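You operate a simulated robot arm through the tools that you are given. There is no shell and no other tool. Be economical: measure what you need, move in short steps, check, and stop when the job is done.

You run a simulated robot arm. Do the job below in one go: nothing can be reset, and whatever is moved stays where it is left.

## Task
Unscrew the black cap, slip on the ring that the ring card names, screw the cap back.

The check looks at the end state, three seconds after you hand in, the way a careful person would. Anything else that was tipped, shoved, dropped, spilled or broken makes it a failure. A push-on lid holds only when it is set on centred and level and pressed home; a screw cap is set on level and turned clockwise until tight.

## Robot
A 6-joint arm with a two-finger parallel gripper, fixed in place. Base frame: the origin is at the foot of the arm, x ahead of it, y to its left, z up. Readings come in m, degrees, newtons and seconds.
Its first joint turns from -66.0 to 66.0 degrees. Payload 1.57 kg.
Tool frame: the origin (TCP) lies between the finger pads and is the grasp point; the fingertips stand 0.03 m ahead of it; z points along the fingers, y is the line along which they close. The gripper opens to 0.08 m. The fingers are 0.017 m wide and 0.012 m thick; the gripper's body (0.04 by 0.082 m) begins 0.08 m behind the TCP.
Orientation is that of the tool frame in the base frame, as a unit quaternion [x, y, z, w]. With the fingers straight down and closing along the base's y, the tool's x points along the base's -x, its y along +y and its z along -z.

## Interface
- The arm moves only by the tool send_rows. Its argument "moves" is a list of rows, each a list of 6 numbers: the shift along the tool's x, y, z in m, then the turn, a rotation vector about the tool's x, y, z in degrees. In form: [[x, y, z, ax, ay, az], ...]. A call has 1 to 12 rows; each row is the pose to reach, as a shift and turn from the pose commanded when the call began, along the tool's axes at that moment. "gripper" is the finger opening in m, from 0 to 0.08, set as the call begins (left out, the last holds). Each row takes 0.2 s and may step no farther than 0.05 m and 8.6 degrees from the row before; otherwise, or with a gripper value out of range, the whole call is refused. A pose out of reach is approached as far as the arm can. The call stops where the force on the tool passes 40 N (or 10 N more than at its start, if that is more) or the arm is blocked; 0.2 s more then pass. Each finger travels about 0.153 m/s and halts on what it meets, pressing with about 43 N; the grip force reading is that of the motor and also rises with nothing between the fingers. The clock runs only during rows and for 0.2 s after the last one: add rows that repeat a pose to give the fingers time. It gives the time, the measured TCP pose, the force on the tool (base axes), the opening and the grip force at its end, in the units of the frame above (readings bear some noise).
- Cameras (640 x 400 px; columns grow to the right, rows downward): "scene" is fixed at [0.0449, -0.3213, 0.4376]; the picture's right is [0.87, -0.50, 0.00], its down [-0.23, -0.40, -0.89] and it looks along [0.44, 0.77, -0.46] (base axes); focal length 339 px, centre (320, 200). "wrist" rides on the gripper at [0.072, -0.007, -0.122] in the tool frame; the picture's right is [0.09, 1.00, 0.00], its down [-0.84, 0.08, -0.54] and it looks along [-0.54, 0.05, 0.84] (tool axes); focal length 238 px, centre (320, 200). There is no depth. A picture from a camera that has moved, and an enlarged one, comes with that camera's place and axes in the base frame and with its lens.
- get_image(camera): a new picture of that camera. No time passes.
- enlarge(camera, box): a new picture of the part [left, top, right, bottom] of that camera's present view, enlarged. No time passes.
- job_done(): hands the job in; it is judged then, once.

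Go step by step. Nothing tells you positions but the pictures and the camera data: compare them with the known pose of the tool, close in by small moves and look again before you grip or let go. The budget is 120 turns and 76 pictures, counting those below and the enlarged ones. Unless the task says otherwise, let go and move clear before handing in, and close with one line.

The tools are called after "Request:" by a JSON object that holds its "fn" and its "kwargs". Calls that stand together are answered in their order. send_rows: Moves the arm, as the interface text tells. Its arguments: {"type":"object","properties":{"moves":{"type":"array","items":{"type":"array","items":{"type":"number"}}},"gripper":{"type":"number"}},"required":["moves"]} The other tools are called the same way: get_image (camera) takes a picture; enlarge (camera, box) takes an enlarged picture of a part of a camera's view; job_done () hands the job in.

At the start:

```text
clock: 0.0
position: [0.226, 0.0303, 0.2932]
tool_rot: [0.001, 1.0, 0.0, 0.001]
contact_force: [0.1, -0.1, -0.7]
finger_gap: 0.0802
finger_force: 0.0
```

scene: 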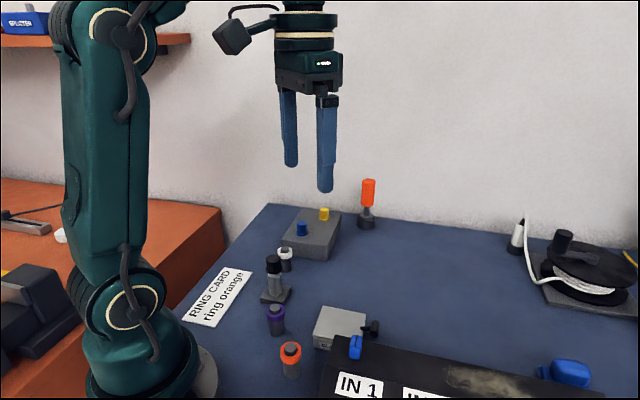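
wrist: 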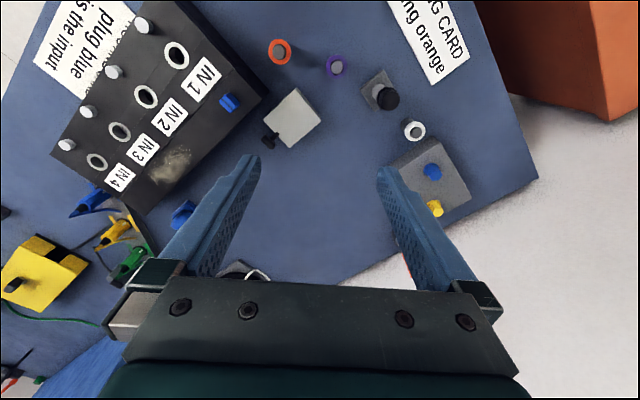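

I see a black-capped post on a small base, with purple, orange and white rings on pegs nearby, and the ring card naming orange. I'll look closer first.

Request:
{"fn": "enlarge", "kwargs": {"camera": "scene", "box": [180, 230, 400, 390]}}

Request:
{"fn": "enlarge", "kwargs": {"camera": "wrist", "box": [240, 20, 480, 170]}}

```text
2.50 times, centred on (290, 310) of scene
camera zoom: at [0.0449, -0.3213, 0.4376], right [0.87, -0.5, 0.0], down [-0.23, -0.4, -0.89], along [0.44, 0.77, -0.46], focal length 847 px, centre (395, -75)
```

zoom: 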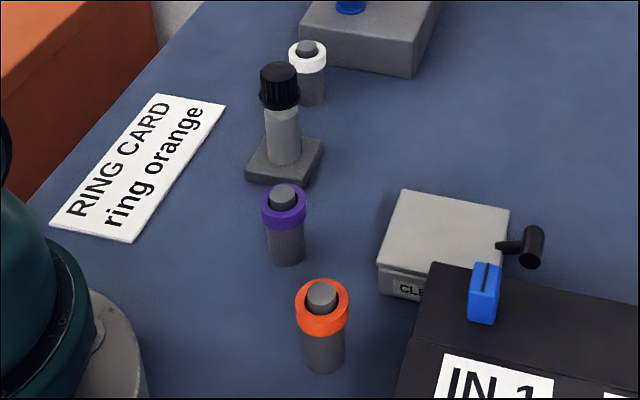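

```text
2.67 times, centred on (360, 95) of wrist
camera zoom: at [0.1548, 0.0245, 0.4153], right [-0.09, 1.0, 0.0], down [0.84, 0.08, 0.54], along [0.54, 0.05, -0.84], focal length 636 px, centre (213, 480)
```

zoom: 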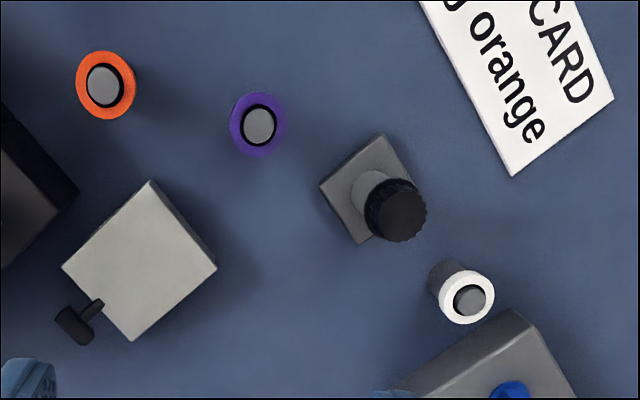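

The two camera rays put the cap top near (0.204, 0.120, 0.085) and the orange ring near (0.166, -0.027, 0.043). I'll move above the cap, staying high, and look again.

Request:
{"fn": "send_rows", "kwargs": {"moves": [[0.011, 0.045, 0.04, 0, 0, 0], [0.0225, 0.09, 0.08, 0, 0, 0], [0.0225, 0.09, 0.08, 0, 0, 0]], "gripper": 0.06}}

Request:
{"fn": "get_image", "kwargs": {"camera": "wrist"}}

Request:
{"fn": "get_image", "kwargs": {"camera": "scene"}}

```text
refused: row 1 steps farther than a row can; nothing moved
```

```text
71 pictures are left
camera wrist: at [0.1548, 0.0245, 0.4153], right [-0.09, 1.0, 0.0], down [0.84, 0.08, 0.54], along [0.54, 0.05, -0.84], focal length 238 px, centre (320, 200)
```

wrist: 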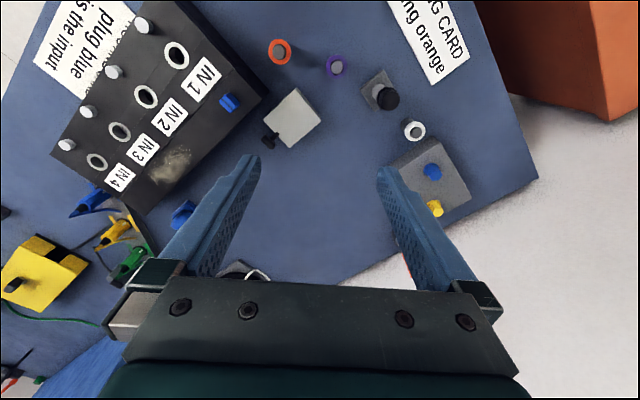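

```text
70 pictures are left
```

scene: 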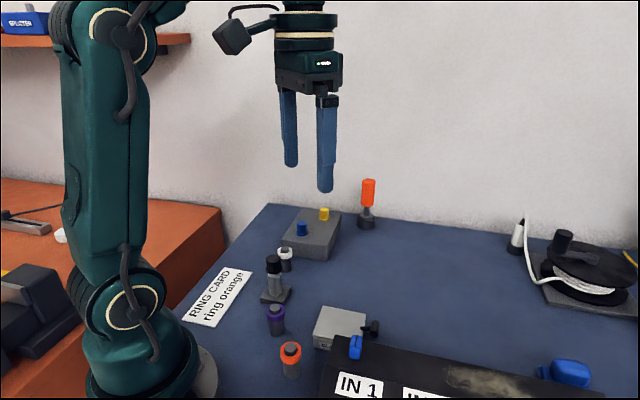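

The step was too long and nothing moved. I'll use smaller steps.

Request:
{"fn": "send_rows", "kwargs": {"moves": [[0.008, 0.03, 0.025, 0, 0, 0], [0.015, 0.06, 0.05, 0, 0, 0], [0.0225, 0.09, 0.08, 0, 0, 0], [0.0225, 0.09, 0.08, 0, 0, 0]], "gripper": 0.06}}

```text
clock: 1.0
position: [0.2047, 0.12, 0.2111]
tool_rot: [0.0, 1.0, 0.0, 0.0]
contact_force: [-0.4, -0.4, 0.0]
finger_gap: 0.0601
finger_force: 0.0
```

I'm now near (0.205, 0.120, 0.211). I'll check alignment with the cap in both views.

Request:
{"fn": "get_image", "kwargs": {"camera": "wrist"}}

Request:
{"fn": "get_image", "kwargs": {"camera": "scene"}}

```text
69 pictures are left
camera wrist: at [0.1326, 0.1133, 0.3334], right [-0.09, 1.0, 0.0], down [0.84, 0.08, 0.54], along [0.54, 0.05, -0.84], focal length 238 px, centre (320, 200)
```

wrist: 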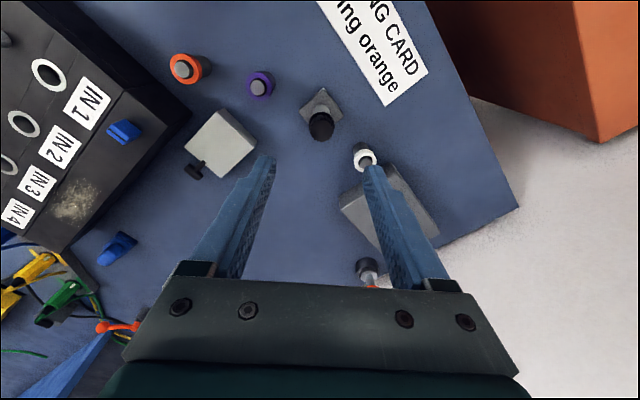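

```text
68 pictures are left
```

scene: 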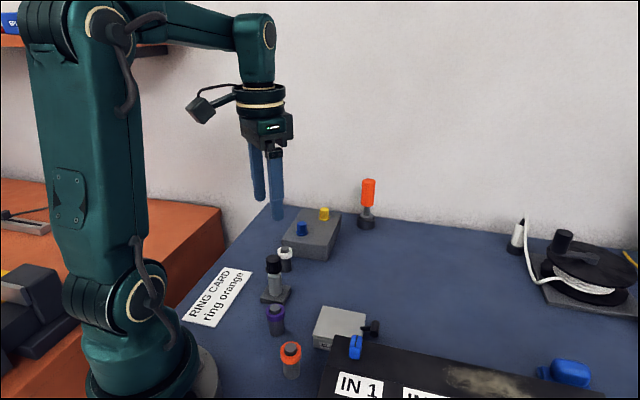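

The cap top comes out at (0.202, 0.1195, 0.087) from both wrist views. I'll narrow the fingers and descend until the tips are just above the cap, then check centring.

Request:
{"fn": "send_rows", "kwargs": {"moves": [[0.001, 0, 0.035, 0, 0, 0], [0.002, 0, 0.065, 0, 0, 0], [0.002, 0, 0.08, 0, 0, 0], [0.002, 0, 0.08, 0, 0, 0]], "gripper": 0.05}}

Request:
{"fn": "get_image", "kwargs": {"camera": "wrist"}}

Request:
{"fn": "enlarge", "kwargs": {"camera": "scene", "box": [210, 160, 370, 320]}}

```text
clock: 2.0
position: [0.2038, 0.1189, 0.1338]
tool_rot: [0.001, 1.0, 0.0, 0.001]
contact_force: [-0.3, 0.3, -0.3]
finger_gap: 0.0502
finger_force: 0.1
```

```text
67 pictures are left
camera wrist: at [0.1315, 0.1139, 0.2556], right [-0.09, 1.0, 0.0], down [0.84, 0.08, 0.54], along [0.54, 0.05, -0.84], focal length 238 px, centre (320, 200)
```

wrist: 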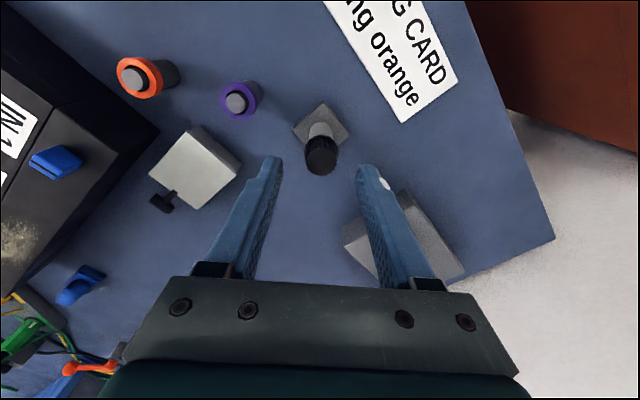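

```text
2.50 times, centred on (290, 240) of scene
camera zoom: at [0.0449, -0.3213, 0.4376], right [0.87, -0.5, 0.0], down [-0.23, -0.4, -0.89], along [0.44, 0.77, -0.46], focal length 847 px, centre (395, 100)
```

zoom: 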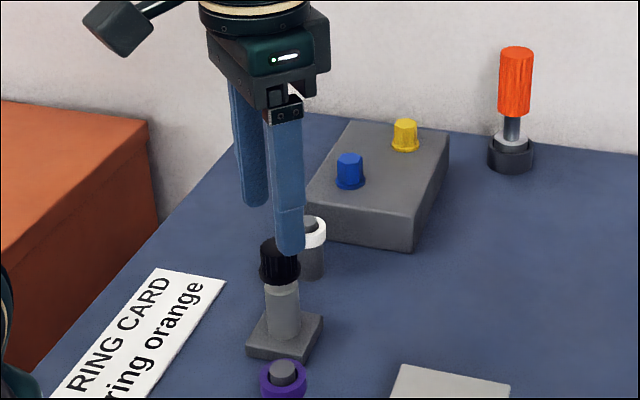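

Cap measures (0.202, 0.120), within about 1 mm of the tool axis. Descending so the pads straddle the cap.

Request:
{"fn": "send_rows", "kwargs": {"moves": [[0.001, 0.001, 0.02, 0, 0, 0], [0.0015, 0.001, 0.04, 0, 0, 0], [0.0015, 0.001, 0.052, 0, 0, 0], [0.0015, 0.001, 0.052, 0, 0, 0]]}}

Request:
{"fn": "get_image", "kwargs": {"camera": "wrist"}}

Request:
{"fn": "enlarge", "kwargs": {"camera": "scene", "box": [210, 200, 370, 320]}}

```text
clock: 3.0
position: [0.2028, 0.1219, 0.0816]
tool_rot: [0.001, 1.0, 0.0, 0.0]
contact_force: [-0.2, 0.1, 0.1]
finger_gap: 0.0501
finger_force: 0.0
```

```text
65 pictures are left
camera wrist: at [0.1295, 0.1156, 0.2034], right [-0.09, 1.0, 0.0], down [0.84, 0.08, 0.54], along [0.54, 0.05, -0.84], focal length 238 px, centre (320, 200)
```

wrist: 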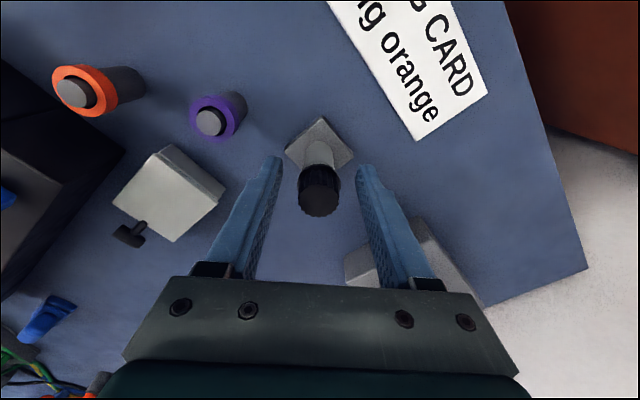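

```text
3.33 times, centred on (290, 260) of scene
camera zoom: at [0.0449, -0.3213, 0.4376], right [0.87, -0.5, 0.0], down [-0.23, -0.4, -0.89], along [0.44, 0.77, -0.46], focal length 1129 px, centre (420, 0)
```

zoom: 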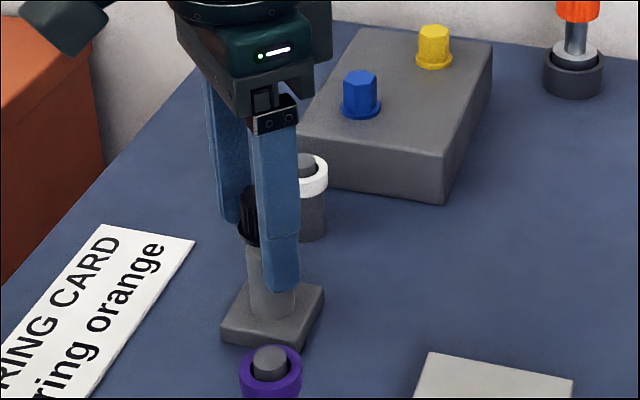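

The cap sits centred between the pads. I'll lower 4 mm and pre-rotate clockwise 86° to have a long unscrewing stroke.

Request:
{"fn": "send_rows", "kwargs": {"moves": [[0, 0, 0.004, 0, 0, 8.5], [0, 0, 0.004, 0, 0, 17], [0, 0, 0.004, 0, 0, 25.5], [0, 0, 0.004, 0, 0, 34], [0, 0, 0.004, 0, 0, 42.5], [0, 0, 0.004, 0, 0, 51], [0, 0, 0.004, 0, 0, 59.5], [0, 0, 0.004, 0, 0, 68], [0, 0, 0.004, 0, 0, 76.5], [0, 0, 0.004, 0, 0, 85], [0, 0, 0.004, 0, 0, 90], [0, 0, 0.004, 0, 0, 90]]}}

Request:
{"fn": "get_image", "kwargs": {"camera": "wrist"}}

```text
clock: 5.6
position: [0.2018, 0.1221, 0.0775]
tool_rot: [0.709, 0.706, 0.001, 0.0]
contact_force: [0.2, -0.6, 0.0]
finger_gap: 0.0503
finger_force: 0.0
```

```text
63 pictures are left
camera wrist: at [0.1947, 0.1946, 0.1995], right [1.0, 0.09, 0.0], down [0.07, -0.84, 0.54], along [0.05, -0.54, -0.84], focal length 238 px, centre (320, 200)
```

wrist: 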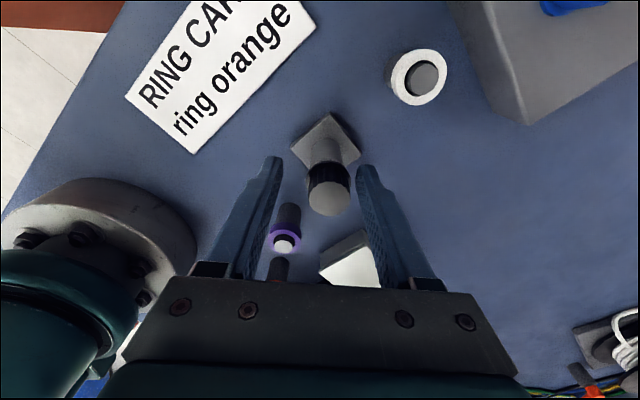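

After rotating, the cap appears slightly toward the right finger. I'll enlarge to measure it.

Request:
{"fn": "enlarge", "kwargs": {"camera": "wrist", "box": [240, 100, 400, 260]}}

```text
2.50 times, centred on (320, 180) of wrist
camera zoom: at [0.1947, 0.1946, 0.1995], right [1.0, 0.09, 0.0], down [0.07, -0.84, 0.54], along [0.05, -0.54, -0.84], focal length 596 px, centre (320, 250)
```

zoom: 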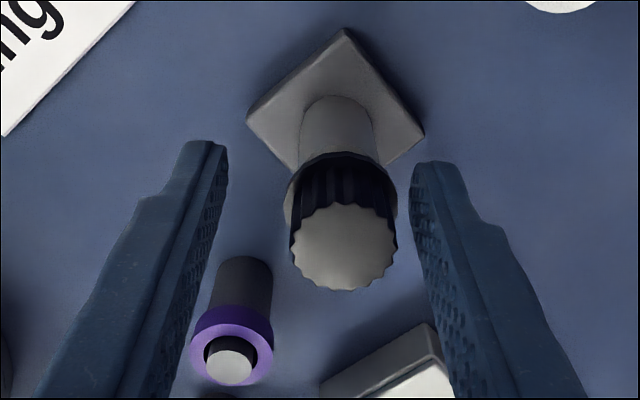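

The cap centre is about (0.207, 0.1205), with its top near z 0.082. I'll shift over and lower slightly, then view.

Request:
{"fn": "send_rows", "kwargs": {"moves": [[-0.0015, 0.005, 0.003, 0, 0, 0], [-0.0015, 0.005, 0.003, 0, 0, 0]]}}

Request:
{"fn": "enlarge", "kwargs": {"camera": "wrist", "box": [240, 100, 400, 260]}}

Request:
{"fn": "enlarge", "kwargs": {"camera": "scene", "box": [210, 200, 370, 320]}}

```text
clock: 6.2
position: [0.2064, 0.1202, 0.074]
tool_rot: [0.708, 0.706, 0.001, 0.001]
contact_force: [0.6, -0.4, 0.7]
finger_gap: 0.0502
finger_force: 0.1
```

```text
2.50 times, centred on (320, 180) of wrist
camera zoom: at [0.1994, 0.1925, 0.1963], right [1.0, 0.09, 0.0], down [0.08, -0.84, 0.54], along [0.05, -0.54, -0.84], focal length 596 px, centre (320, 250)
```

zoom: 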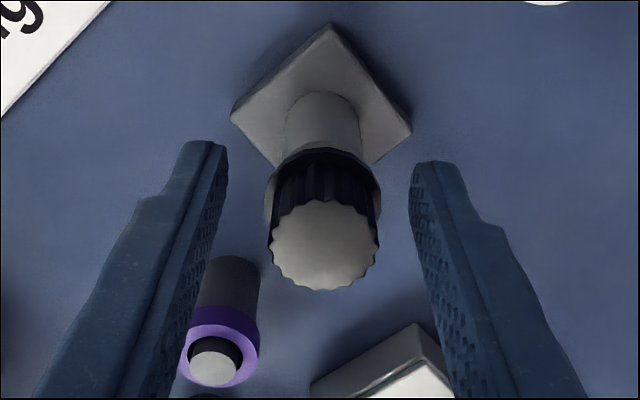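

```text
3.33 times, centred on (290, 260) of scene
camera zoom: at [0.0449, -0.3213, 0.4376], right [0.87, -0.5, 0.0], down [-0.23, -0.4, -0.89], along [0.44, 0.77, -0.46], focal length 1129 px, centre (420, 0)
```

zoom: 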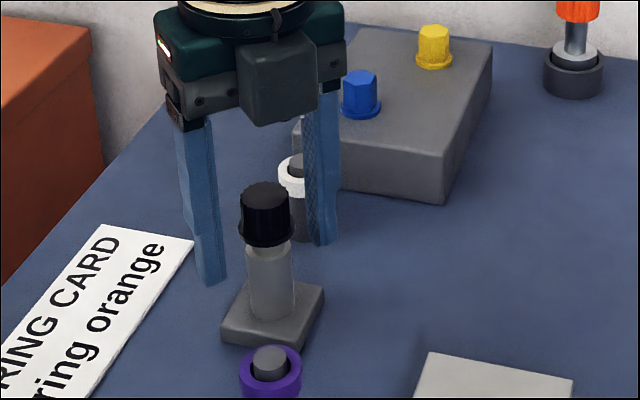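

The cap is centred between the pads at mid-height in both views. Gripping.

Request:
{"fn": "send_rows", "kwargs": {"moves": [[0, 0, 0, 0, 0, 0], [0, 0, 0, 0, 0, 0], [0, 0, 0, 0, 0, 0]], "gripper": 0.0}}

```text
clock: 7.0
position: [0.2072, 0.12, 0.0743]
tool_rot: [0.707, 0.708, 0.002, 0.001]
contact_force: [12.9, -3.6, -0.5]
finger_gap: 0.0239
finger_force: 35.9
```

Gripped at 24 mm, with a 13 N side load in +x. I'll nudge that way to relieve it.

Request:
{"fn": "send_rows", "kwargs": {"moves": [[-0.0003, 0.0008, 0, 0, 0, 0], [-0.0003, 0.0008, 0, 0, 0, 0]]}}

```text
clock: 7.6
position: [0.2068, 0.1193, 0.0737]
tool_rot: [0.708, 0.707, 0.001, -0.001]
contact_force: [2.5, 6.2, 0.3]
finger_gap: 0.0237
finger_force: 35.7
```

The load is nearly relieved. Starting to unscrew (counterclockwise, tool −z rotation) by 60°.

Request:
{"fn": "send_rows", "kwargs": {"moves": [[0.0002, 0.0002, 0, 0, 0, -8.5], [0.0002, 0.0002, 0, 0, 0, -17], [0.0002, 0.0002, 0, 0, 0, -25.5], [0.0002, 0.0002, 0, 0, 0, -34], [0.0002, 0.0002, 0, 0, 0, -42.5], [0.0002, 0.0002, 0, 0, 0, -51], [0.0002, 0.0002, 0, 0, 0, -59.5]]}}

```text
clock: 9.2
position: [0.2072, 0.1208, 0.0739]
tool_rot: [0.262, 0.965, 0.002, 0.001]
contact_force: [7.1, 17.6, 0.0]
finger_gap: 0.0237
finger_force: 35.4
```

It turned freely, with an 18 N side load building along the closing axis. Relieving it and continuing.

Request:
{"fn": "send_rows", "kwargs": {"moves": [[0.0001, 0.001, 0, 0, 0, 0], [0.0001, 0.001, 0, 0, 0, 0]]}}

Request:
{"fn": "enlarge", "kwargs": {"camera": "scene", "box": [210, 200, 370, 320]}}

```text
clock: 9.8
position: [0.2076, 0.1222, 0.0739]
tool_rot: [0.264, 0.965, -0.001, 0.0]
contact_force: [13.0, 4.6, 0.3]
finger_gap: 0.0237
finger_force: 35.5
```

```text
3.33 times, centred on (290, 260) of scene
camera zoom: at [0.0449, -0.3213, 0.4376], right [0.87, -0.5, 0.0], down [-0.23, -0.4, -0.89], along [0.44, 0.77, -0.46], focal length 1129 px, centre (420, 0)
```

zoom: 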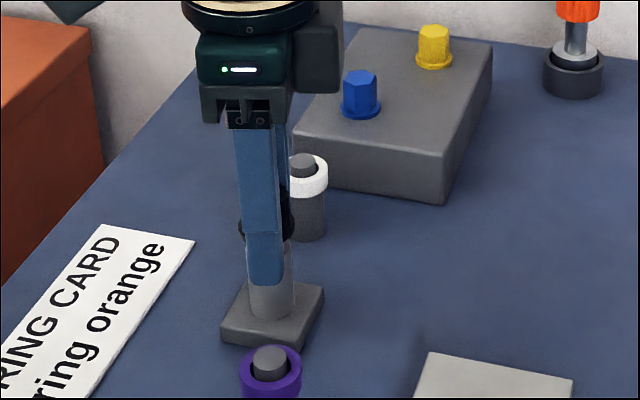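

No lifting force yet. Continuing counterclockwise another 85° with a small relief.

Request:
{"fn": "send_rows", "kwargs": {"moves": [[-0.0004, 0.0005, 0, 0, 0, -8.5], [-0.0004, 0.0005, 0, 0, 0, -17], [-0.0004, 0.0005, 0, 0, 0, -25.5], [-0.0004, 0.0005, 0, 0, 0, -34], [-0.0004, 0.0005, 0, 0, 0, -42.5], [-0.0004, 0.0005, 0, 0, 0, -51], [-0.0004, 0.0005, 0, 0, 0, -59.5], [-0.0004, 0.0005, 0, 0, 0, -68], [-0.0004, 0.0005, 0, 0, 0, -76.5], [-0.0004, 0.0005, 0, 0, 0, -85]]}}

Request:
{"fn": "get_image", "kwargs": {"camera": "wrist"}}

```text
clock: 12.1
position: [0.2072, 0.1234, 0.0749]
tool_rot: [-0.454, 0.891, 0.002, 0.001]
contact_force: [-2.5, 3.4, 2.3]
finger_gap: 0.0235
finger_force: 35.5
stopped in row 10: the force on the tool passed its limit (the readings are from after the stop); the commanded pose is now the measured one
```

```text
58 pictures are left
camera wrist: at [0.1708, 0.0604, 0.1966], right [-0.86, 0.51, 0.0], down [0.43, 0.72, 0.54], along [0.28, 0.47, -0.84], focal length 238 px, centre (320, 200)
```

wrist: 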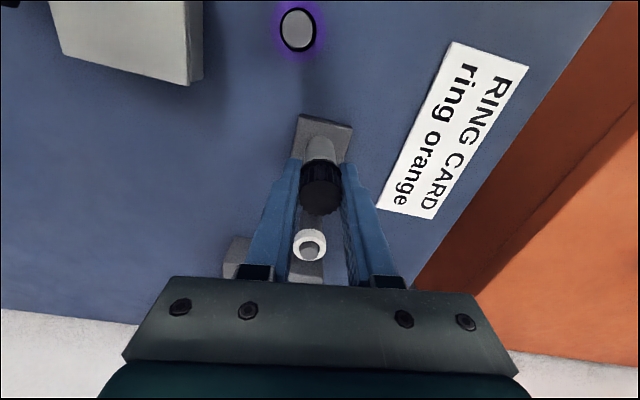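

The cap has turned about 145° and begins rising with the thread. Releasing, then rotating back for another stroke.

Request:
{"fn": "send_rows", "kwargs": {"moves": [[0, 0, 0, 0, 0, 0], [0, 0, 0, 0, 0, 0]], "gripper": 0.045}}

Request:
{"fn": "send_rows", "kwargs": {"moves": [[0, 0, 0, 0, 0, 8.5], [0, 0, 0, 0, 0, 17], [0, 0, 0, 0, 0, 25.5], [0, 0, 0, 0, 0, 34], [0, 0, 0, 0, 0, 42.5], [0, 0, 0, 0, 0, 51], [0, 0, 0, 0, 0, 59.5], [0, 0, 0, 0, 0, 68], [0, 0, 0, 0, 0, 76.5], [0, 0, 0, 0, 0, 85], [0, 0, 0, 0, 0, 93.5], [0, 0, 0, 0, 0, 102]]}}

Request:
{"fn": "send_rows", "kwargs": {"moves": [[0, 0, 0, 0, 0, 8.5], [0, 0, 0, 0, 0, 17], [0, 0, 0, 0, 0, 25.5], [0, 0, 0, 0, 0, 34], [0, 0, 0, 0, 0, 42], [0, 0, 0, 0, 0, 42]]}}

Request:
{"fn": "enlarge", "kwargs": {"camera": "wrist", "box": [240, 100, 400, 260]}}

Request:
{"fn": "enlarge", "kwargs": {"camera": "scene", "box": [210, 200, 370, 320]}}

```text
clock: 12.7
position: [0.207, 0.1231, 0.0739]
tool_rot: [-0.453, 0.892, 0.002, 0.001]
contact_force: [-0.8, -0.3, 0.1]
finger_gap: 0.045
finger_force: 0.1
```

```text
clock: 15.3
position: [0.2081, 0.1219, 0.0744]
tool_rot: [0.408, 0.913, 0.001, -0.002]
contact_force: [0.4, 0.8, 0.6]
finger_gap: 0.045
finger_force: 0.1
```

```text
clock: 16.7
position: [0.2076, 0.1221, 0.0749]
tool_rot: [0.708, 0.706, 0.001, -0.002]
contact_force: [-0.5, 0.0, 0.1]
finger_gap: 0.0451
finger_force: 0.2
```

```text
2.50 times, centred on (320, 180) of wrist
camera zoom: at [0.2013, 0.1941, 0.1972], right [1.0, 0.09, 0.0], down [0.08, -0.84, 0.54], along [0.05, -0.54, -0.84], focal length 596 px, centre (320, 250)
```

zoom: 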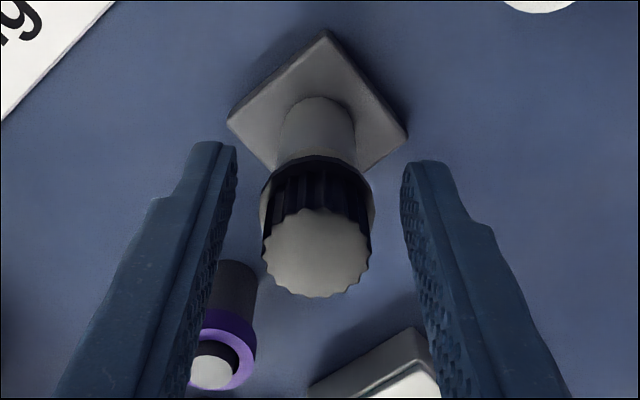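

```text
3.33 times, centred on (290, 260) of scene
camera zoom: at [0.0449, -0.3213, 0.4376], right [0.87, -0.5, 0.0], down [-0.23, -0.4, -0.89], along [0.44, 0.77, -0.46], focal length 1129 px, centre (420, 0)
```

zoom: 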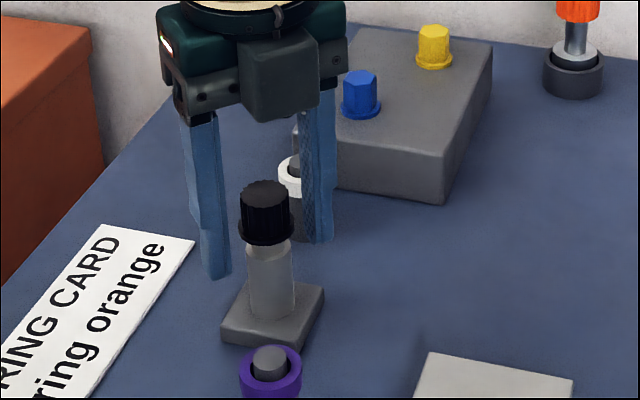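

The cap rose about 1 mm (roughly 2.5 mm pitch), and the axis is near (0.207, 0.1225). Recentring and gripping for a second stroke.

Request:
{"fn": "send_rows", "kwargs": {"moves": [[0.0002, -0.0007, 0, 0, 0, 0], [0.0002, -0.0007, 0, 0, 0, 0]]}}

Request:
{"fn": "send_rows", "kwargs": {"moves": [[0, 0, 0, 0, 0, 0], [0, 0, 0, 0, 0, 0], [0, 0, 0, 0, 0, 0]], "gripper": 0.0}}

```text
clock: 17.3
position: [0.2063, 0.1224, 0.0747]
tool_rot: [0.708, 0.706, 0.001, -0.003]
contact_force: [-0.3, 0.4, 0.6]
finger_gap: 0.0451
finger_force: 0.0
```

```text
clock: 18.1
position: [0.207, 0.1226, 0.0756]
tool_rot: [0.708, 0.706, 0.001, -0.002]
contact_force: [-0.7, 0.4, -1.0]
finger_gap: 0.0242
finger_force: 35.9
```

Gripped with no side load. Second unscrewing stroke, with a matching rise.

Request:
{"fn": "send_rows", "kwargs": {"moves": [[0, 0, -6e-05, 0, 0, -8.5], [0, 0, -0.00012, 0, 0, -17], [0, 0, -0.00018, 0, 0, -25.5], [0, 0, -0.00024, 0, 0, -34], [0, 0, -0.0003, 0, 0, -42.5], [0, 0, -0.00036, 0, 0, -51], [0, 0, -0.00042, 0, 0, -59.5], [0, 0, -0.00048, 0, 0, -68], [0, 0, -0.00054, 0, 0, -76.5], [0, 0, -0.0006, 0, 0, -85]]}}

Request:
{"fn": "send_rows", "kwargs": {"moves": [[0, 0, -6e-05, 0, 0, -8.5], [0, 0, -0.00012, 0, 0, -17], [0, 0, -0.00018, 0, 0, -25.5], [0, 0, -0.00024, 0, 0, -34], [0, 0, -0.0003, 0, 0, -42.5], [0, 0, -0.00036, 0, 0, -51], [0, 0, -0.00042, 0, 0, -59.5]]}}

Request:
{"fn": "enlarge", "kwargs": {"camera": "scene", "box": [210, 200, 370, 320]}}

```text
clock: 20.3
position: [0.2071, 0.122, 0.0736]
tool_rot: [0.042, 0.999, 0.0, -0.002]
contact_force: [-3.3, -27.7, 12.4]
finger_gap: 0.0237
finger_force: 35.9
```

```text
clock: 21.9
position: [0.2081, 0.1234, 0.0757]
tool_rot: [-0.459, 0.888, 0.002, 0.002]
contact_force: [11.1, -24.8, -0.3]
finger_gap: 0.0238
finger_force: 35.7
```

```text
3.33 times, centred on (290, 260) of scene
camera zoom: at [0.0449, -0.3213, 0.4376], right [0.87, -0.5, 0.0], down [-0.23, -0.4, -0.89], along [0.44, 0.77, -0.46], focal length 1129 px, centre (420, 0)
```

zoom: 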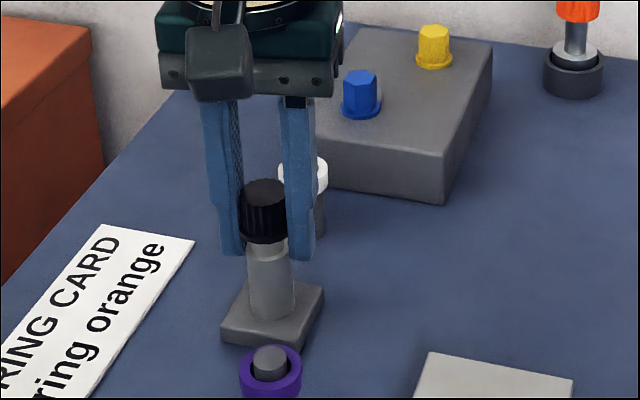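

The cap has risen again, about 290° in total. Doing another stroke, aiming a bit toward −y to reduce side load.

Request:
{"fn": "send_rows", "kwargs": {"moves": [[0, 0, 0, 0, 0, 0], [0, 0, 0, 0, 0, 0]], "gripper": 0.045}}

Request:
{"fn": "send_rows", "kwargs": {"moves": [[0, 0, 0, 0, 0, 8.5], [0, 0, 0, 0, 0, 17], [0, 0, 0, 0, 0, 25.5], [0, 0, 0, 0, 0, 34], [0, 0, 0, 0, 0, 42.5], [0, 0, 0, 0, 0, 51], [0, 0, 0, 0, 0, 59.5], [0, 0, 0, 0, 0, 68], [0, 0, 0, 0, 0, 76.5], [0, 0, 0, 0, 0, 85], [0, 0, 0, 0, 0, 93.5], [0, 0, 0, 0, 0, 102]]}}

Request:
{"fn": "send_rows", "kwargs": {"moves": [[0, 0, 0, 0, 0, 8.5], [0, 0, 0, 0, 0, 17], [0, 0, 0, 0, 0, 25.5], [0, 0, 0, 0, 0, 34], [0, 0, 0, 0, 0, 42.5], [0, 0, 0, 0, 0, 42.5]]}}

Request:
{"fn": "enlarge", "kwargs": {"camera": "wrist", "box": [240, 100, 400, 260]}}

```text
clock: 22.5
position: [0.2078, 0.1237, 0.0755]
tool_rot: [-0.458, 0.889, 0.002, 0.001]
contact_force: [0.4, 0.5, -0.3]
finger_gap: 0.0451
finger_force: 0.1
```

```text
clock: 25.1
position: [0.2073, 0.121, 0.0756]
tool_rot: [0.405, 0.914, 0.001, -0.001]
contact_force: [0.1, -0.1, 0.3]
finger_gap: 0.045
finger_force: 0.1
```

```text
clock: 26.5
position: [0.2076, 0.1232, 0.0762]
tool_rot: [0.708, 0.706, 0.001, -0.003]
contact_force: [-0.2, -0.1, 0.4]
finger_gap: 0.0449
finger_force: 0.1
```

```text
2.50 times, centred on (320, 180) of wrist
camera zoom: at [0.2011, 0.1945, 0.1981], right [1.0, 0.09, 0.0], down [0.08, -0.84, 0.54], along [0.05, -0.54, -0.84], focal length 596 px, centre (320, 250)
```

zoom: 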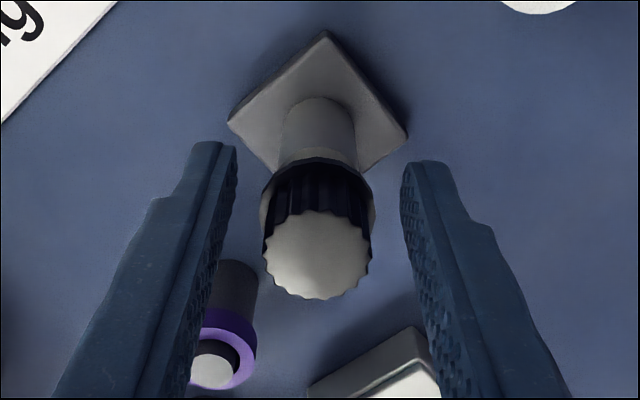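

Nearly the same centring as before; shifting slightly and gripping again.

Request:
{"fn": "send_rows", "kwargs": {"moves": [[-0.0007, -0.0007, 0, 0, 0, 0], [-0.0007, -0.0007, 0, 0, 0, 0]]}}

Request:
{"fn": "send_rows", "kwargs": {"moves": [[0, 0, 0, 0, 0, 0], [0, 0, 0, 0, 0, 0], [0, 0, 0, 0, 0, 0]], "gripper": 0.0}}

Request:
{"fn": "send_rows", "kwargs": {"moves": [[0, 0, -6e-05, 0, 0, -8.5], [0, 0, -0.00012, 0, 0, -17], [0, 0, -0.00018, 0, 0, -25.5], [0, 0, -0.00024, 0, 0, -34], [0, 0, -0.0003, 0, 0, -42.5], [0, 0, -0.00036, 0, 0, -51], [0, 0, -0.00042, 0, 0, -59.5], [0, 0, -0.00048, 0, 0, -68], [0, 0, -0.00054, 0, 0, -76.5], [0, 0, -0.0006, 0, 0, -85]]}}

Request:
{"fn": "send_rows", "kwargs": {"moves": [[0, 0, -6e-05, 0, 0, -8.5], [0, 0, -0.00012, 0, 0, -17], [0, 0, -0.00018, 0, 0, -25.5], [0, 0, -0.00024, 0, 0, -34], [0, 0, -0.0003, 0, 0, -42.5], [0, 0, -0.00036, 0, 0, -51], [0, 0, -0.00042, 0, 0, -59.5]]}}

Request:
{"fn": "enlarge", "kwargs": {"camera": "scene", "box": [210, 200, 370, 320]}}

```text
clock: 27.1
position: [0.2063, 0.1219, 0.0746]
tool_rot: [0.708, 0.706, 0.001, -0.003]
contact_force: [0.2, -0.2, 0.0]
finger_gap: 0.0451
finger_force: 0.1
```

```text
clock: 27.9
position: [0.2072, 0.1211, 0.0753]
tool_rot: [0.708, 0.706, 0.001, -0.002]
contact_force: [-5.0, 0.4, 1.4]
finger_gap: 0.0235
finger_force: 35.5
```

```text
clock: 30.1
position: [0.2061, 0.1219, 0.0777]
tool_rot: [0.043, 0.999, 0.002, -0.002]
contact_force: [-1.6, -4.1, -0.9]
finger_gap: 0.0235
finger_force: 36.1
```

```text
clock: 31.7
position: [0.2077, 0.1218, 0.0756]
tool_rot: [-0.459, 0.888, 0.002, 0.001]
contact_force: [10.3, -13.4, 1.2]
finger_gap: 0.0235
finger_force: 35.8
```

```text
3.33 times, centred on (290, 260) of scene
camera zoom: at [0.0449, -0.3213, 0.4376], right [0.87, -0.5, 0.0], down [-0.23, -0.4, -0.89], along [0.44, 0.77, -0.46], focal length 1129 px, centre (420, 0)
```

zoom: 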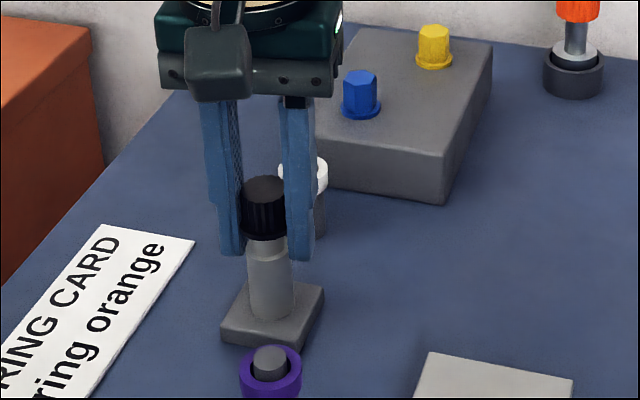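

About 435° turned. A gentle 1 mm pull will test whether the thread is free.

Request:
{"fn": "send_rows", "kwargs": {"moves": [[0, 0, -0.0005, 0, 0, 0], [0, 0, -0.001, 0, 0, 0], [0, 0, -0.001, 0, 0, 0]]}}

```text
clock: 32.5
position: [0.2065, 0.1229, 0.077]
tool_rot: [-0.458, 0.889, 0.002, 0.002]
contact_force: [16.1, -8.5, -6.1]
finger_gap: 0.0236
finger_force: 35.9
```

Only −6 N. Pulling one more millimetre.

Request:
{"fn": "send_rows", "kwargs": {"moves": [[0, 0, -0.0005, 0, 0, 0], [0, 0, -0.001, 0, 0, 0], [0, 0, -0.001, 0, 0, 0]]}}

Request:
{"fn": "enlarge", "kwargs": {"camera": "scene", "box": [210, 200, 370, 320]}}

```text
clock: 33.3
position: [0.2074, 0.1226, 0.0782]
tool_rot: [-0.458, 0.889, 0.002, 0.001]
contact_force: [17.2, -8.5, -4.9]
finger_gap: 0.0236
finger_force: 35.8
```

```text
3.33 times, centred on (290, 260) of scene
camera zoom: at [0.0449, -0.3213, 0.4376], right [0.87, -0.5, 0.0], down [-0.23, -0.4, -0.89], along [0.44, 0.77, -0.46], focal length 1129 px, centre (420, 0)
```

zoom: 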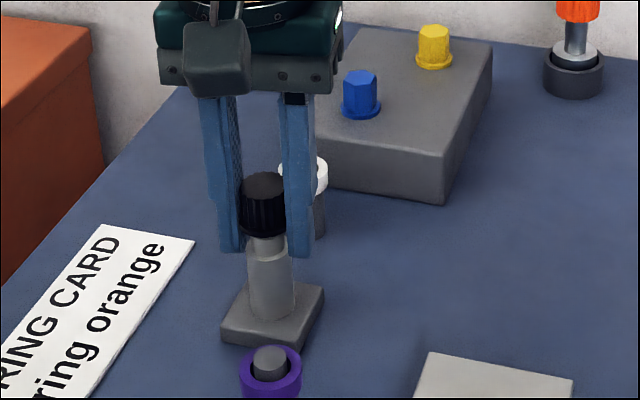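

The cap moves up freely now (about 2 mm at constant small friction). Relieving the side load and lifting it off.

Request:
{"fn": "send_rows", "kwargs": {"moves": [[0, -0.0009, 0, 0, 0, 0], [0, -0.0009, -0.003, 0, 0, 0], [0, -0.0009, -0.008, 0, 0, 0], [0, -0.0009, -0.015, 0, 0, 0], [0, -0.0009, -0.025, 0, 0, 0], [0, -0.0009, -0.04, 0, 0, 0], [0, -0.0009, -0.06, 0, 0, 0], [0, -0.0009, -0.06, 0, 0, 0]]}}

Request:
{"fn": "get_image", "kwargs": {"camera": "scene"}}

Request:
{"fn": "get_image", "kwargs": {"camera": "wrist"}}

```text
clock: 35.1
position: [0.2083, 0.12, 0.1389]
tool_rot: [-0.457, 0.889, 0.002, 0.001]
contact_force: [-1.0, -0.4, 0.0]
finger_gap: 0.0
finger_force: 21.9
```

```text
51 pictures are left
```

scene: 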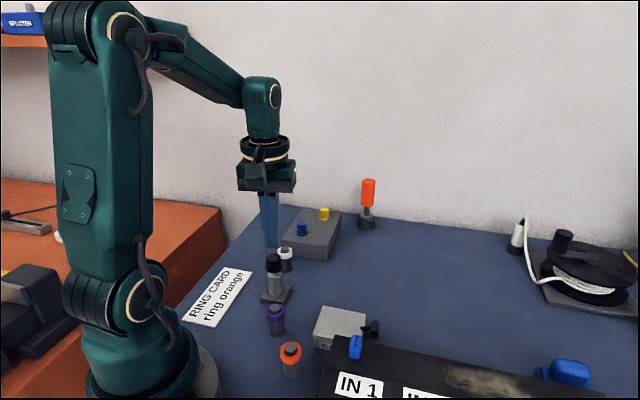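

```text
50 pictures are left
camera wrist: at [0.1705, 0.0577, 0.2613], right [-0.86, 0.5, 0.0], down [0.42, 0.72, 0.55], along [0.27, 0.47, -0.84], focal length 238 px, centre (320, 200)
```

wrist: 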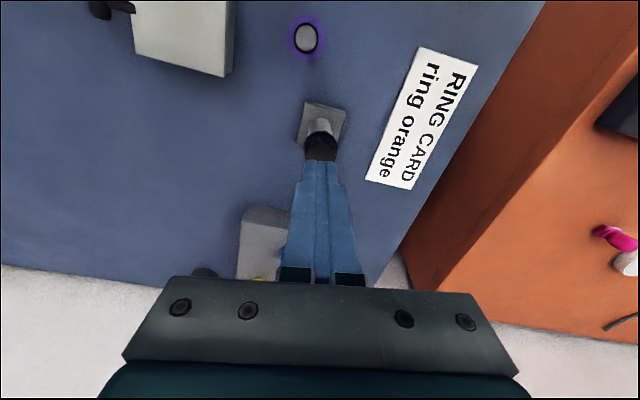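

The cap slipped out of the fingers and is still on the post. I'll inspect it.

Request:
{"fn": "enlarge", "kwargs": {"camera": "scene", "box": [210, 200, 370, 320]}}

Request:
{"fn": "enlarge", "kwargs": {"camera": "wrist", "box": [260, 80, 380, 200]}}

```text
3.33 times, centred on (290, 260) of scene
camera zoom: at [0.0449, -0.3213, 0.4376], right [0.87, -0.5, 0.0], down [-0.23, -0.4, -0.89], along [0.44, 0.77, -0.46], focal length 1129 px, centre (420, 0)
```

zoom: 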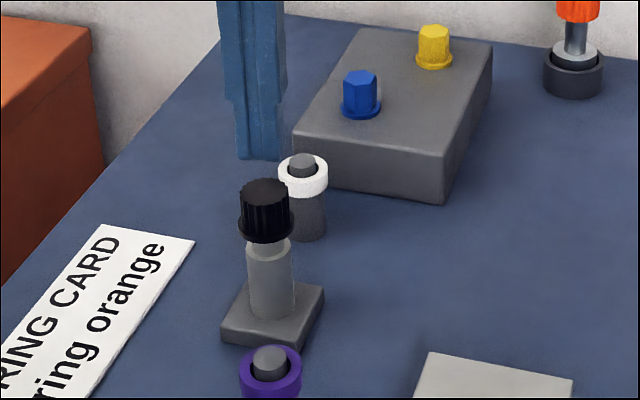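

```text
3.33 times, centred on (320, 140) of wrist
camera zoom: at [0.1705, 0.0577, 0.2613], right [-0.86, 0.5, 0.0], down [0.42, 0.72, 0.55], along [0.27, 0.47, -0.84], focal length 794 px, centre (320, 400)
```

zoom: 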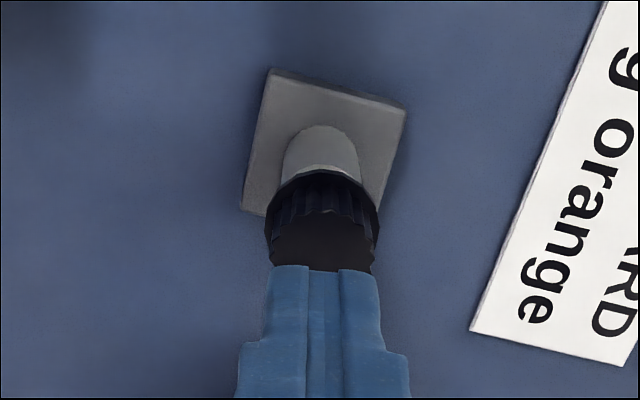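

The cap settled back to its earlier height, so it is likely not fully off. I'll open, rotate back, descend and do more strokes.

Request:
{"fn": "send_rows", "kwargs": {"moves": [[0, 0, 0, 0, 0, 8.5], [0, 0, 0, 0, 0, 17], [0, 0, 0, 0, 0, 25.5], [0, 0, 0, 0, 0, 34], [0, 0, 0, 0, 0, 42.5], [0, 0, 0, 0, 0, 51], [0, 0, 0, 0, 0, 59.5], [0, 0, 0, 0, 0, 68], [0, 0, 0, 0, 0, 76.5], [0, 0, 0, 0, 0, 85], [0, 0, 0, 0, 0, 93.5], [0, 0, 0, 0, 0, 102]], "gripper": 0.045}}

Request:
{"fn": "send_rows", "kwargs": {"moves": [[0, 0, 0, 0, 0, 8.5], [0, 0, 0, 0, 0, 17], [0, 0, 0, 0, 0, 25.5], [0, 0, 0, 0, 0, 34], [0, 0, 0, 0, 0, 42.5], [0, 0, 0, 0, 0, 42.5]]}}

Request:
{"fn": "enlarge", "kwargs": {"camera": "wrist", "box": [240, 100, 400, 260]}}

```text
clock: 37.7
position: [0.2061, 0.1218, 0.1391]
tool_rot: [0.404, 0.915, 0.001, -0.001]
contact_force: [-0.4, -0.6, 0.3]
finger_gap: 0.0449
finger_force: 0.0
```

```text
clock: 39.1
position: [0.2077, 0.1222, 0.1391]
tool_rot: [0.708, 0.706, 0.002, -0.002]
contact_force: [0.3, -0.1, -0.3]
finger_gap: 0.0451
finger_force: 0.1
```

```text
2.50 times, centred on (320, 180) of wrist
camera zoom: at [0.2011, 0.1934, 0.2612], right [1.0, 0.09, 0.0], down [0.08, -0.84, 0.54], along [0.05, -0.54, -0.84], focal length 596 px, centre (320, 250)
```

zoom: 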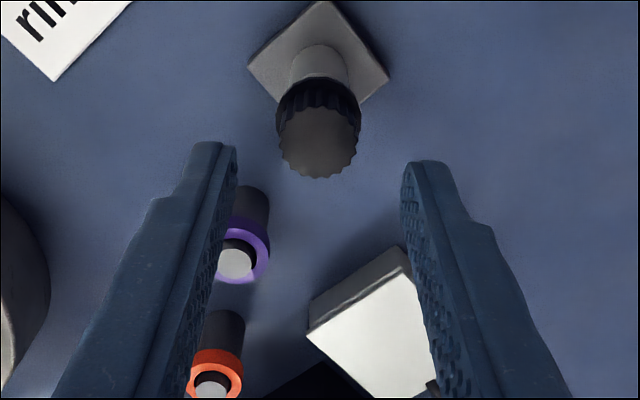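

Lined up; descending to put the TCP at cap mid-height (z≈0.0735).

Request:
{"fn": "send_rows", "kwargs": {"moves": [[-0.0002, -0.0007, 0.02, 0, 0, 0], [-0.0002, -0.0007, 0.04, 0, 0, 0], [-0.0002, -0.0007, 0.055, 0, 0, 0], [-0.0002, -0.0007, 0.0655, 0, 0, 0], [-0.0002, -0.0007, 0.0655, 0, 0, 0]]}}

Request:
{"fn": "enlarge", "kwargs": {"camera": "wrist", "box": [240, 100, 400, 260]}}

Request:
{"fn": "enlarge", "kwargs": {"camera": "scene", "box": [210, 200, 370, 320]}}

```text
clock: 40.3
position: [0.2057, 0.1219, 0.0737]
tool_rot: [0.708, 0.706, 0.002, -0.002]
contact_force: [0.6, 0.5, -0.8]
finger_gap: 0.045
finger_force: 0.1
```

```text
2.50 times, centred on (320, 180) of wrist
camera zoom: at [0.1994, 0.1934, 0.196], right [1.0, 0.09, 0.0], down [0.08, -0.84, 0.54], along [0.05, -0.54, -0.84], focal length 596 px, centre (320, 250)
```

zoom: 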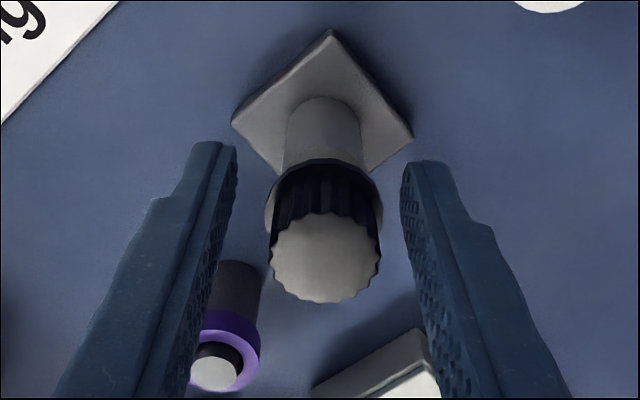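

```text
3.33 times, centred on (290, 260) of scene
camera zoom: at [0.0449, -0.3213, 0.4376], right [0.87, -0.5, 0.0], down [-0.23, -0.4, -0.89], along [0.44, 0.77, -0.46], focal length 1129 px, centre (420, 0)
```

zoom: 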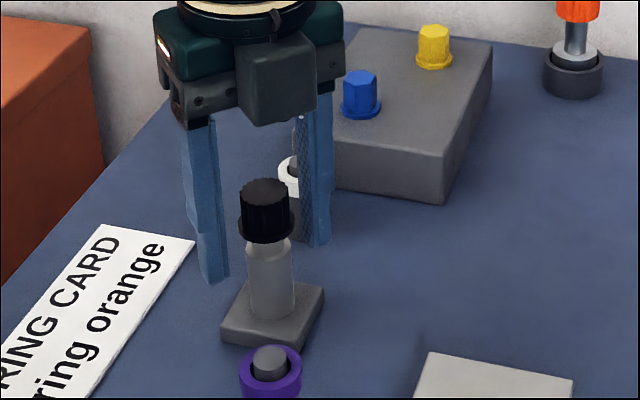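

The cap is about 1.3 mm toward +y of the tool. Correcting, gripping, and doing a fourth stroke.

Request:
{"fn": "send_rows", "kwargs": {"moves": [[0, 0.0013, 0, 0, 0, 0], [0, 0.0013, 0, 0, 0, 0]]}}

Request:
{"fn": "send_rows", "kwargs": {"moves": [[0, 0, 0, 0, 0, 0], [0, 0, 0, 0, 0, 0], [0, 0, 0, 0, 0, 0]], "gripper": 0.0}}

Request:
{"fn": "send_rows", "kwargs": {"moves": [[0, 0, -6e-05, 0, 0, -8.5], [0, 0, -0.00012, 0, 0, -17], [0, 0, -0.00018, 0, 0, -25.5], [0, 0, -0.00024, 0, 0, -34], [0, 0, -0.0003, 0, 0, -42.5], [0, 0, -0.00036, 0, 0, -51], [0, 0, -0.00042, 0, 0, -59.5], [0, 0, -0.00048, 0, 0, -68], [0, 0, -0.00054, 0, 0, -76.5], [0, 0, -0.0006, 0, 0, -85]]}}

Request:
{"fn": "send_rows", "kwargs": {"moves": [[0, 0, -6e-05, 0, 0, -8.5], [0, 0, -0.00012, 0, 0, -17], [0, 0, -0.00018, 0, 0, -25.5], [0, 0, -0.00024, 0, 0, -34], [0, 0, -0.0003, 0, 0, -42.5], [0, 0, -0.00036, 0, 0, -51], [0, 0, -0.00042, 0, 0, -59.5]]}}

Request:
{"fn": "enlarge", "kwargs": {"camera": "scene", "box": [210, 200, 370, 320]}}

```text
clock: 40.9
position: [0.207, 0.1223, 0.072]
tool_rot: [0.707, 0.707, 0.001, -0.002]
contact_force: [0.4, -0.8, 0.0]
finger_gap: 0.0451
finger_force: 0.0
```

```text
clock: 41.7
position: [0.2069, 0.1213, 0.0737]
tool_rot: [0.707, 0.707, -0.001, -0.002]
contact_force: [-5.9, -0.2, 0.1]
finger_gap: 0.0243
finger_force: 35.6
```

```text
clock: 43.9
position: [0.2076, 0.1224, 0.0732]
tool_rot: [0.042, 0.999, 0.002, -0.001]
contact_force: [-0.9, -6.1, 0.0]
finger_gap: 0.0233
finger_force: 35.4
```

```text
clock: 45.5
position: [0.2071, 0.1229, 0.0727]
tool_rot: [-0.459, 0.888, 0.003, 0.0]
contact_force: [-13.3, 18.0, -0.2]
finger_gap: 0.0235
finger_force: 36.1
```

```text
3.33 times, centred on (290, 260) of scene
camera zoom: at [0.0449, -0.3213, 0.4376], right [0.87, -0.5, 0.0], down [-0.23, -0.4, -0.89], along [0.44, 0.77, -0.46], focal length 1129 px, centre (420, 0)
```

zoom: 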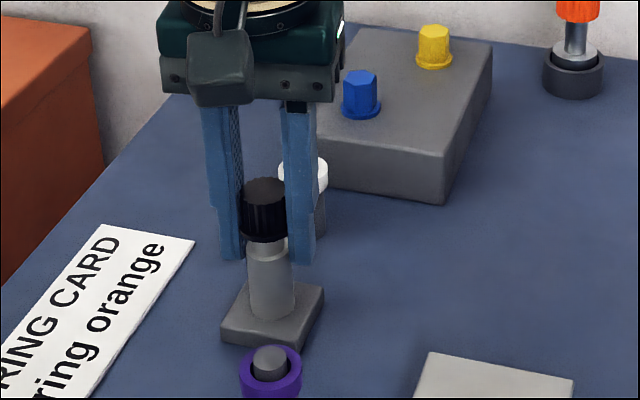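

Relieving the side load, then a careful pull test.

Request:
{"fn": "send_rows", "kwargs": {"moves": [[-0.0004, 0.0013, 0, 0, 0, 0], [-0.0004, 0.0013, 0, 0, 0, 0]]}}

Request:
{"fn": "send_rows", "kwargs": {"moves": [[0, 0, -0.001, 0, 0, 0], [0, 0, -0.002, 0, 0, 0], [0, 0, -0.002, 0, 0, 0]]}}

Request:
{"fn": "enlarge", "kwargs": {"camera": "scene", "box": [230, 230, 310, 310]}}

```text
clock: 46.1
position: [0.2079, 0.1226, 0.0733]
tool_rot: [-0.457, 0.889, 0.002, 0.0]
contact_force: [-1.4, 0.4, -0.3]
finger_gap: 0.0234
finger_force: 35.8
```

```text
clock: 46.9
position: [0.2067, 0.1209, 0.077]
tool_rot: [-0.458, 0.889, 0.002, 0.0]
contact_force: [9.2, 2.1, -21.5]
finger_gap: 0.0237
finger_force: 35.7
```

```text
5.00 times, centred on (270, 270) of scene
camera zoom: at [0.0449, -0.3213, 0.4376], right [0.87, -0.5, 0.0], down [-0.23, -0.4, -0.89], along [0.44, 0.77, -0.46], focal length 1693 px, centre (570, -150)
```

zoom: 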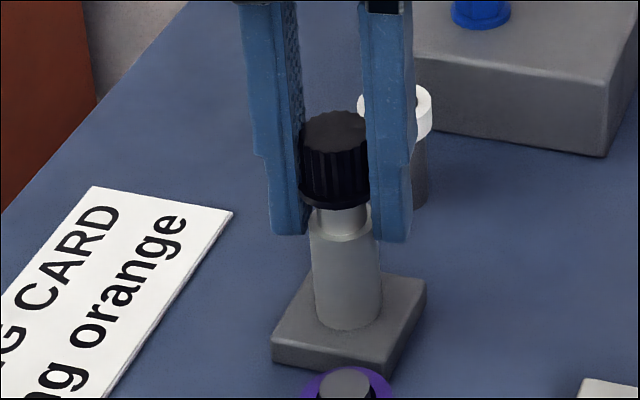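

Force reached −21 N, so it's still threaded. Going back down 2 mm, releasing, and doing another stroke.

Request:
{"fn": "send_rows", "kwargs": {"moves": [[0, 0, 0.001, 0, 0, 0], [0, 0, 0.0015, 0, 0, 0], [0, 0, 0.0015, 0, 0, 0]]}}

Request:
{"fn": "send_rows", "kwargs": {"moves": [[0, 0, 0, 0, 0, 0], [0, 0, 0, 0, 0, 0]], "gripper": 0.045}}

Request:
{"fn": "enlarge", "kwargs": {"camera": "scene", "box": [230, 230, 310, 310]}}

Request:
{"fn": "send_rows", "kwargs": {"moves": [[0, 0, 0, 0, 0, 8.5], [0, 0, 0, 0, 0, 17], [0, 0, 0, 0, 0, 25.5], [0, 0, 0, 0, 0, 34], [0, 0, 0, 0, 0, 42.5], [0, 0, 0, 0, 0, 51], [0, 0, 0, 0, 0, 59.5], [0, 0, 0, 0, 0, 68], [0, 0, 0, 0, 0, 76.5], [0, 0, 0, 0, 0, 85], [0, 0, 0, 0, 0, 93.5], [0, 0, 0, 0, 0, 102]]}}

Request:
{"fn": "send_rows", "kwargs": {"moves": [[0, 0, 0, 0, 0, 8.5], [0, 0, 0, 0, 0, 17], [0, 0, 0, 0, 0, 25.5], [0, 0, 0, 0, 0, 34], [0, 0, 0, 0, 0, 42.5], [0, 0, 0, 0, 0, 42.5]]}}

Request:
{"fn": "enlarge", "kwargs": {"camera": "wrist", "box": [240, 100, 400, 260]}}

```text
clock: 47.7
position: [0.2073, 0.1219, 0.0753]
tool_rot: [-0.457, 0.889, 0.002, 0.0]
contact_force: [6.3, -8.1, -5.7]
finger_gap: 0.0233
finger_force: 35.7
```

```text
clock: 48.3
position: [0.2063, 0.1236, 0.0755]
tool_rot: [-0.458, 0.889, 0.002, 0.001]
contact_force: [-0.1, -0.6, -0.3]
finger_gap: 0.0452
finger_force: 0.0
```

```text
5.00 times, centred on (270, 270) of scene
camera zoom: at [0.0449, -0.3213, 0.4376], right [0.87, -0.5, 0.0], down [-0.23, -0.4, -0.89], along [0.44, 0.77, -0.46], focal length 1693 px, centre (570, -150)
```

zoom: 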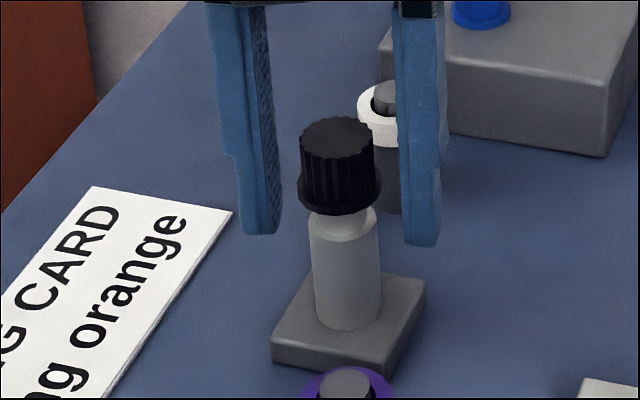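

```text
clock: 50.9
position: [0.2068, 0.1231, 0.0741]
tool_rot: [0.404, 0.915, 0.001, -0.001]
contact_force: [0.4, -0.1, -0.2]
finger_gap: 0.0447
finger_force: 0.0
```

```text
clock: 52.3
position: [0.2072, 0.1226, 0.0752]
tool_rot: [0.708, 0.706, 0.001, -0.003]
contact_force: [0.3, 0.4, -0.6]
finger_gap: 0.0448
finger_force: 0.1
```

```text
2.50 times, centred on (320, 180) of wrist
camera zoom: at [0.2, 0.1939, 0.1973], right [1.0, 0.09, 0.0], down [0.08, -0.84, 0.54], along [0.05, -0.54, -0.84], focal length 596 px, centre (320, 250)
```

zoom: 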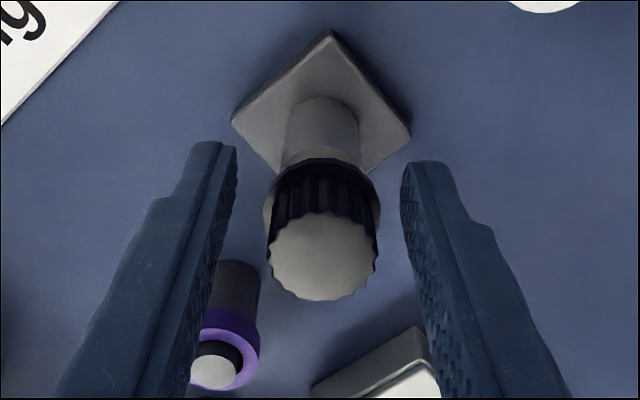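

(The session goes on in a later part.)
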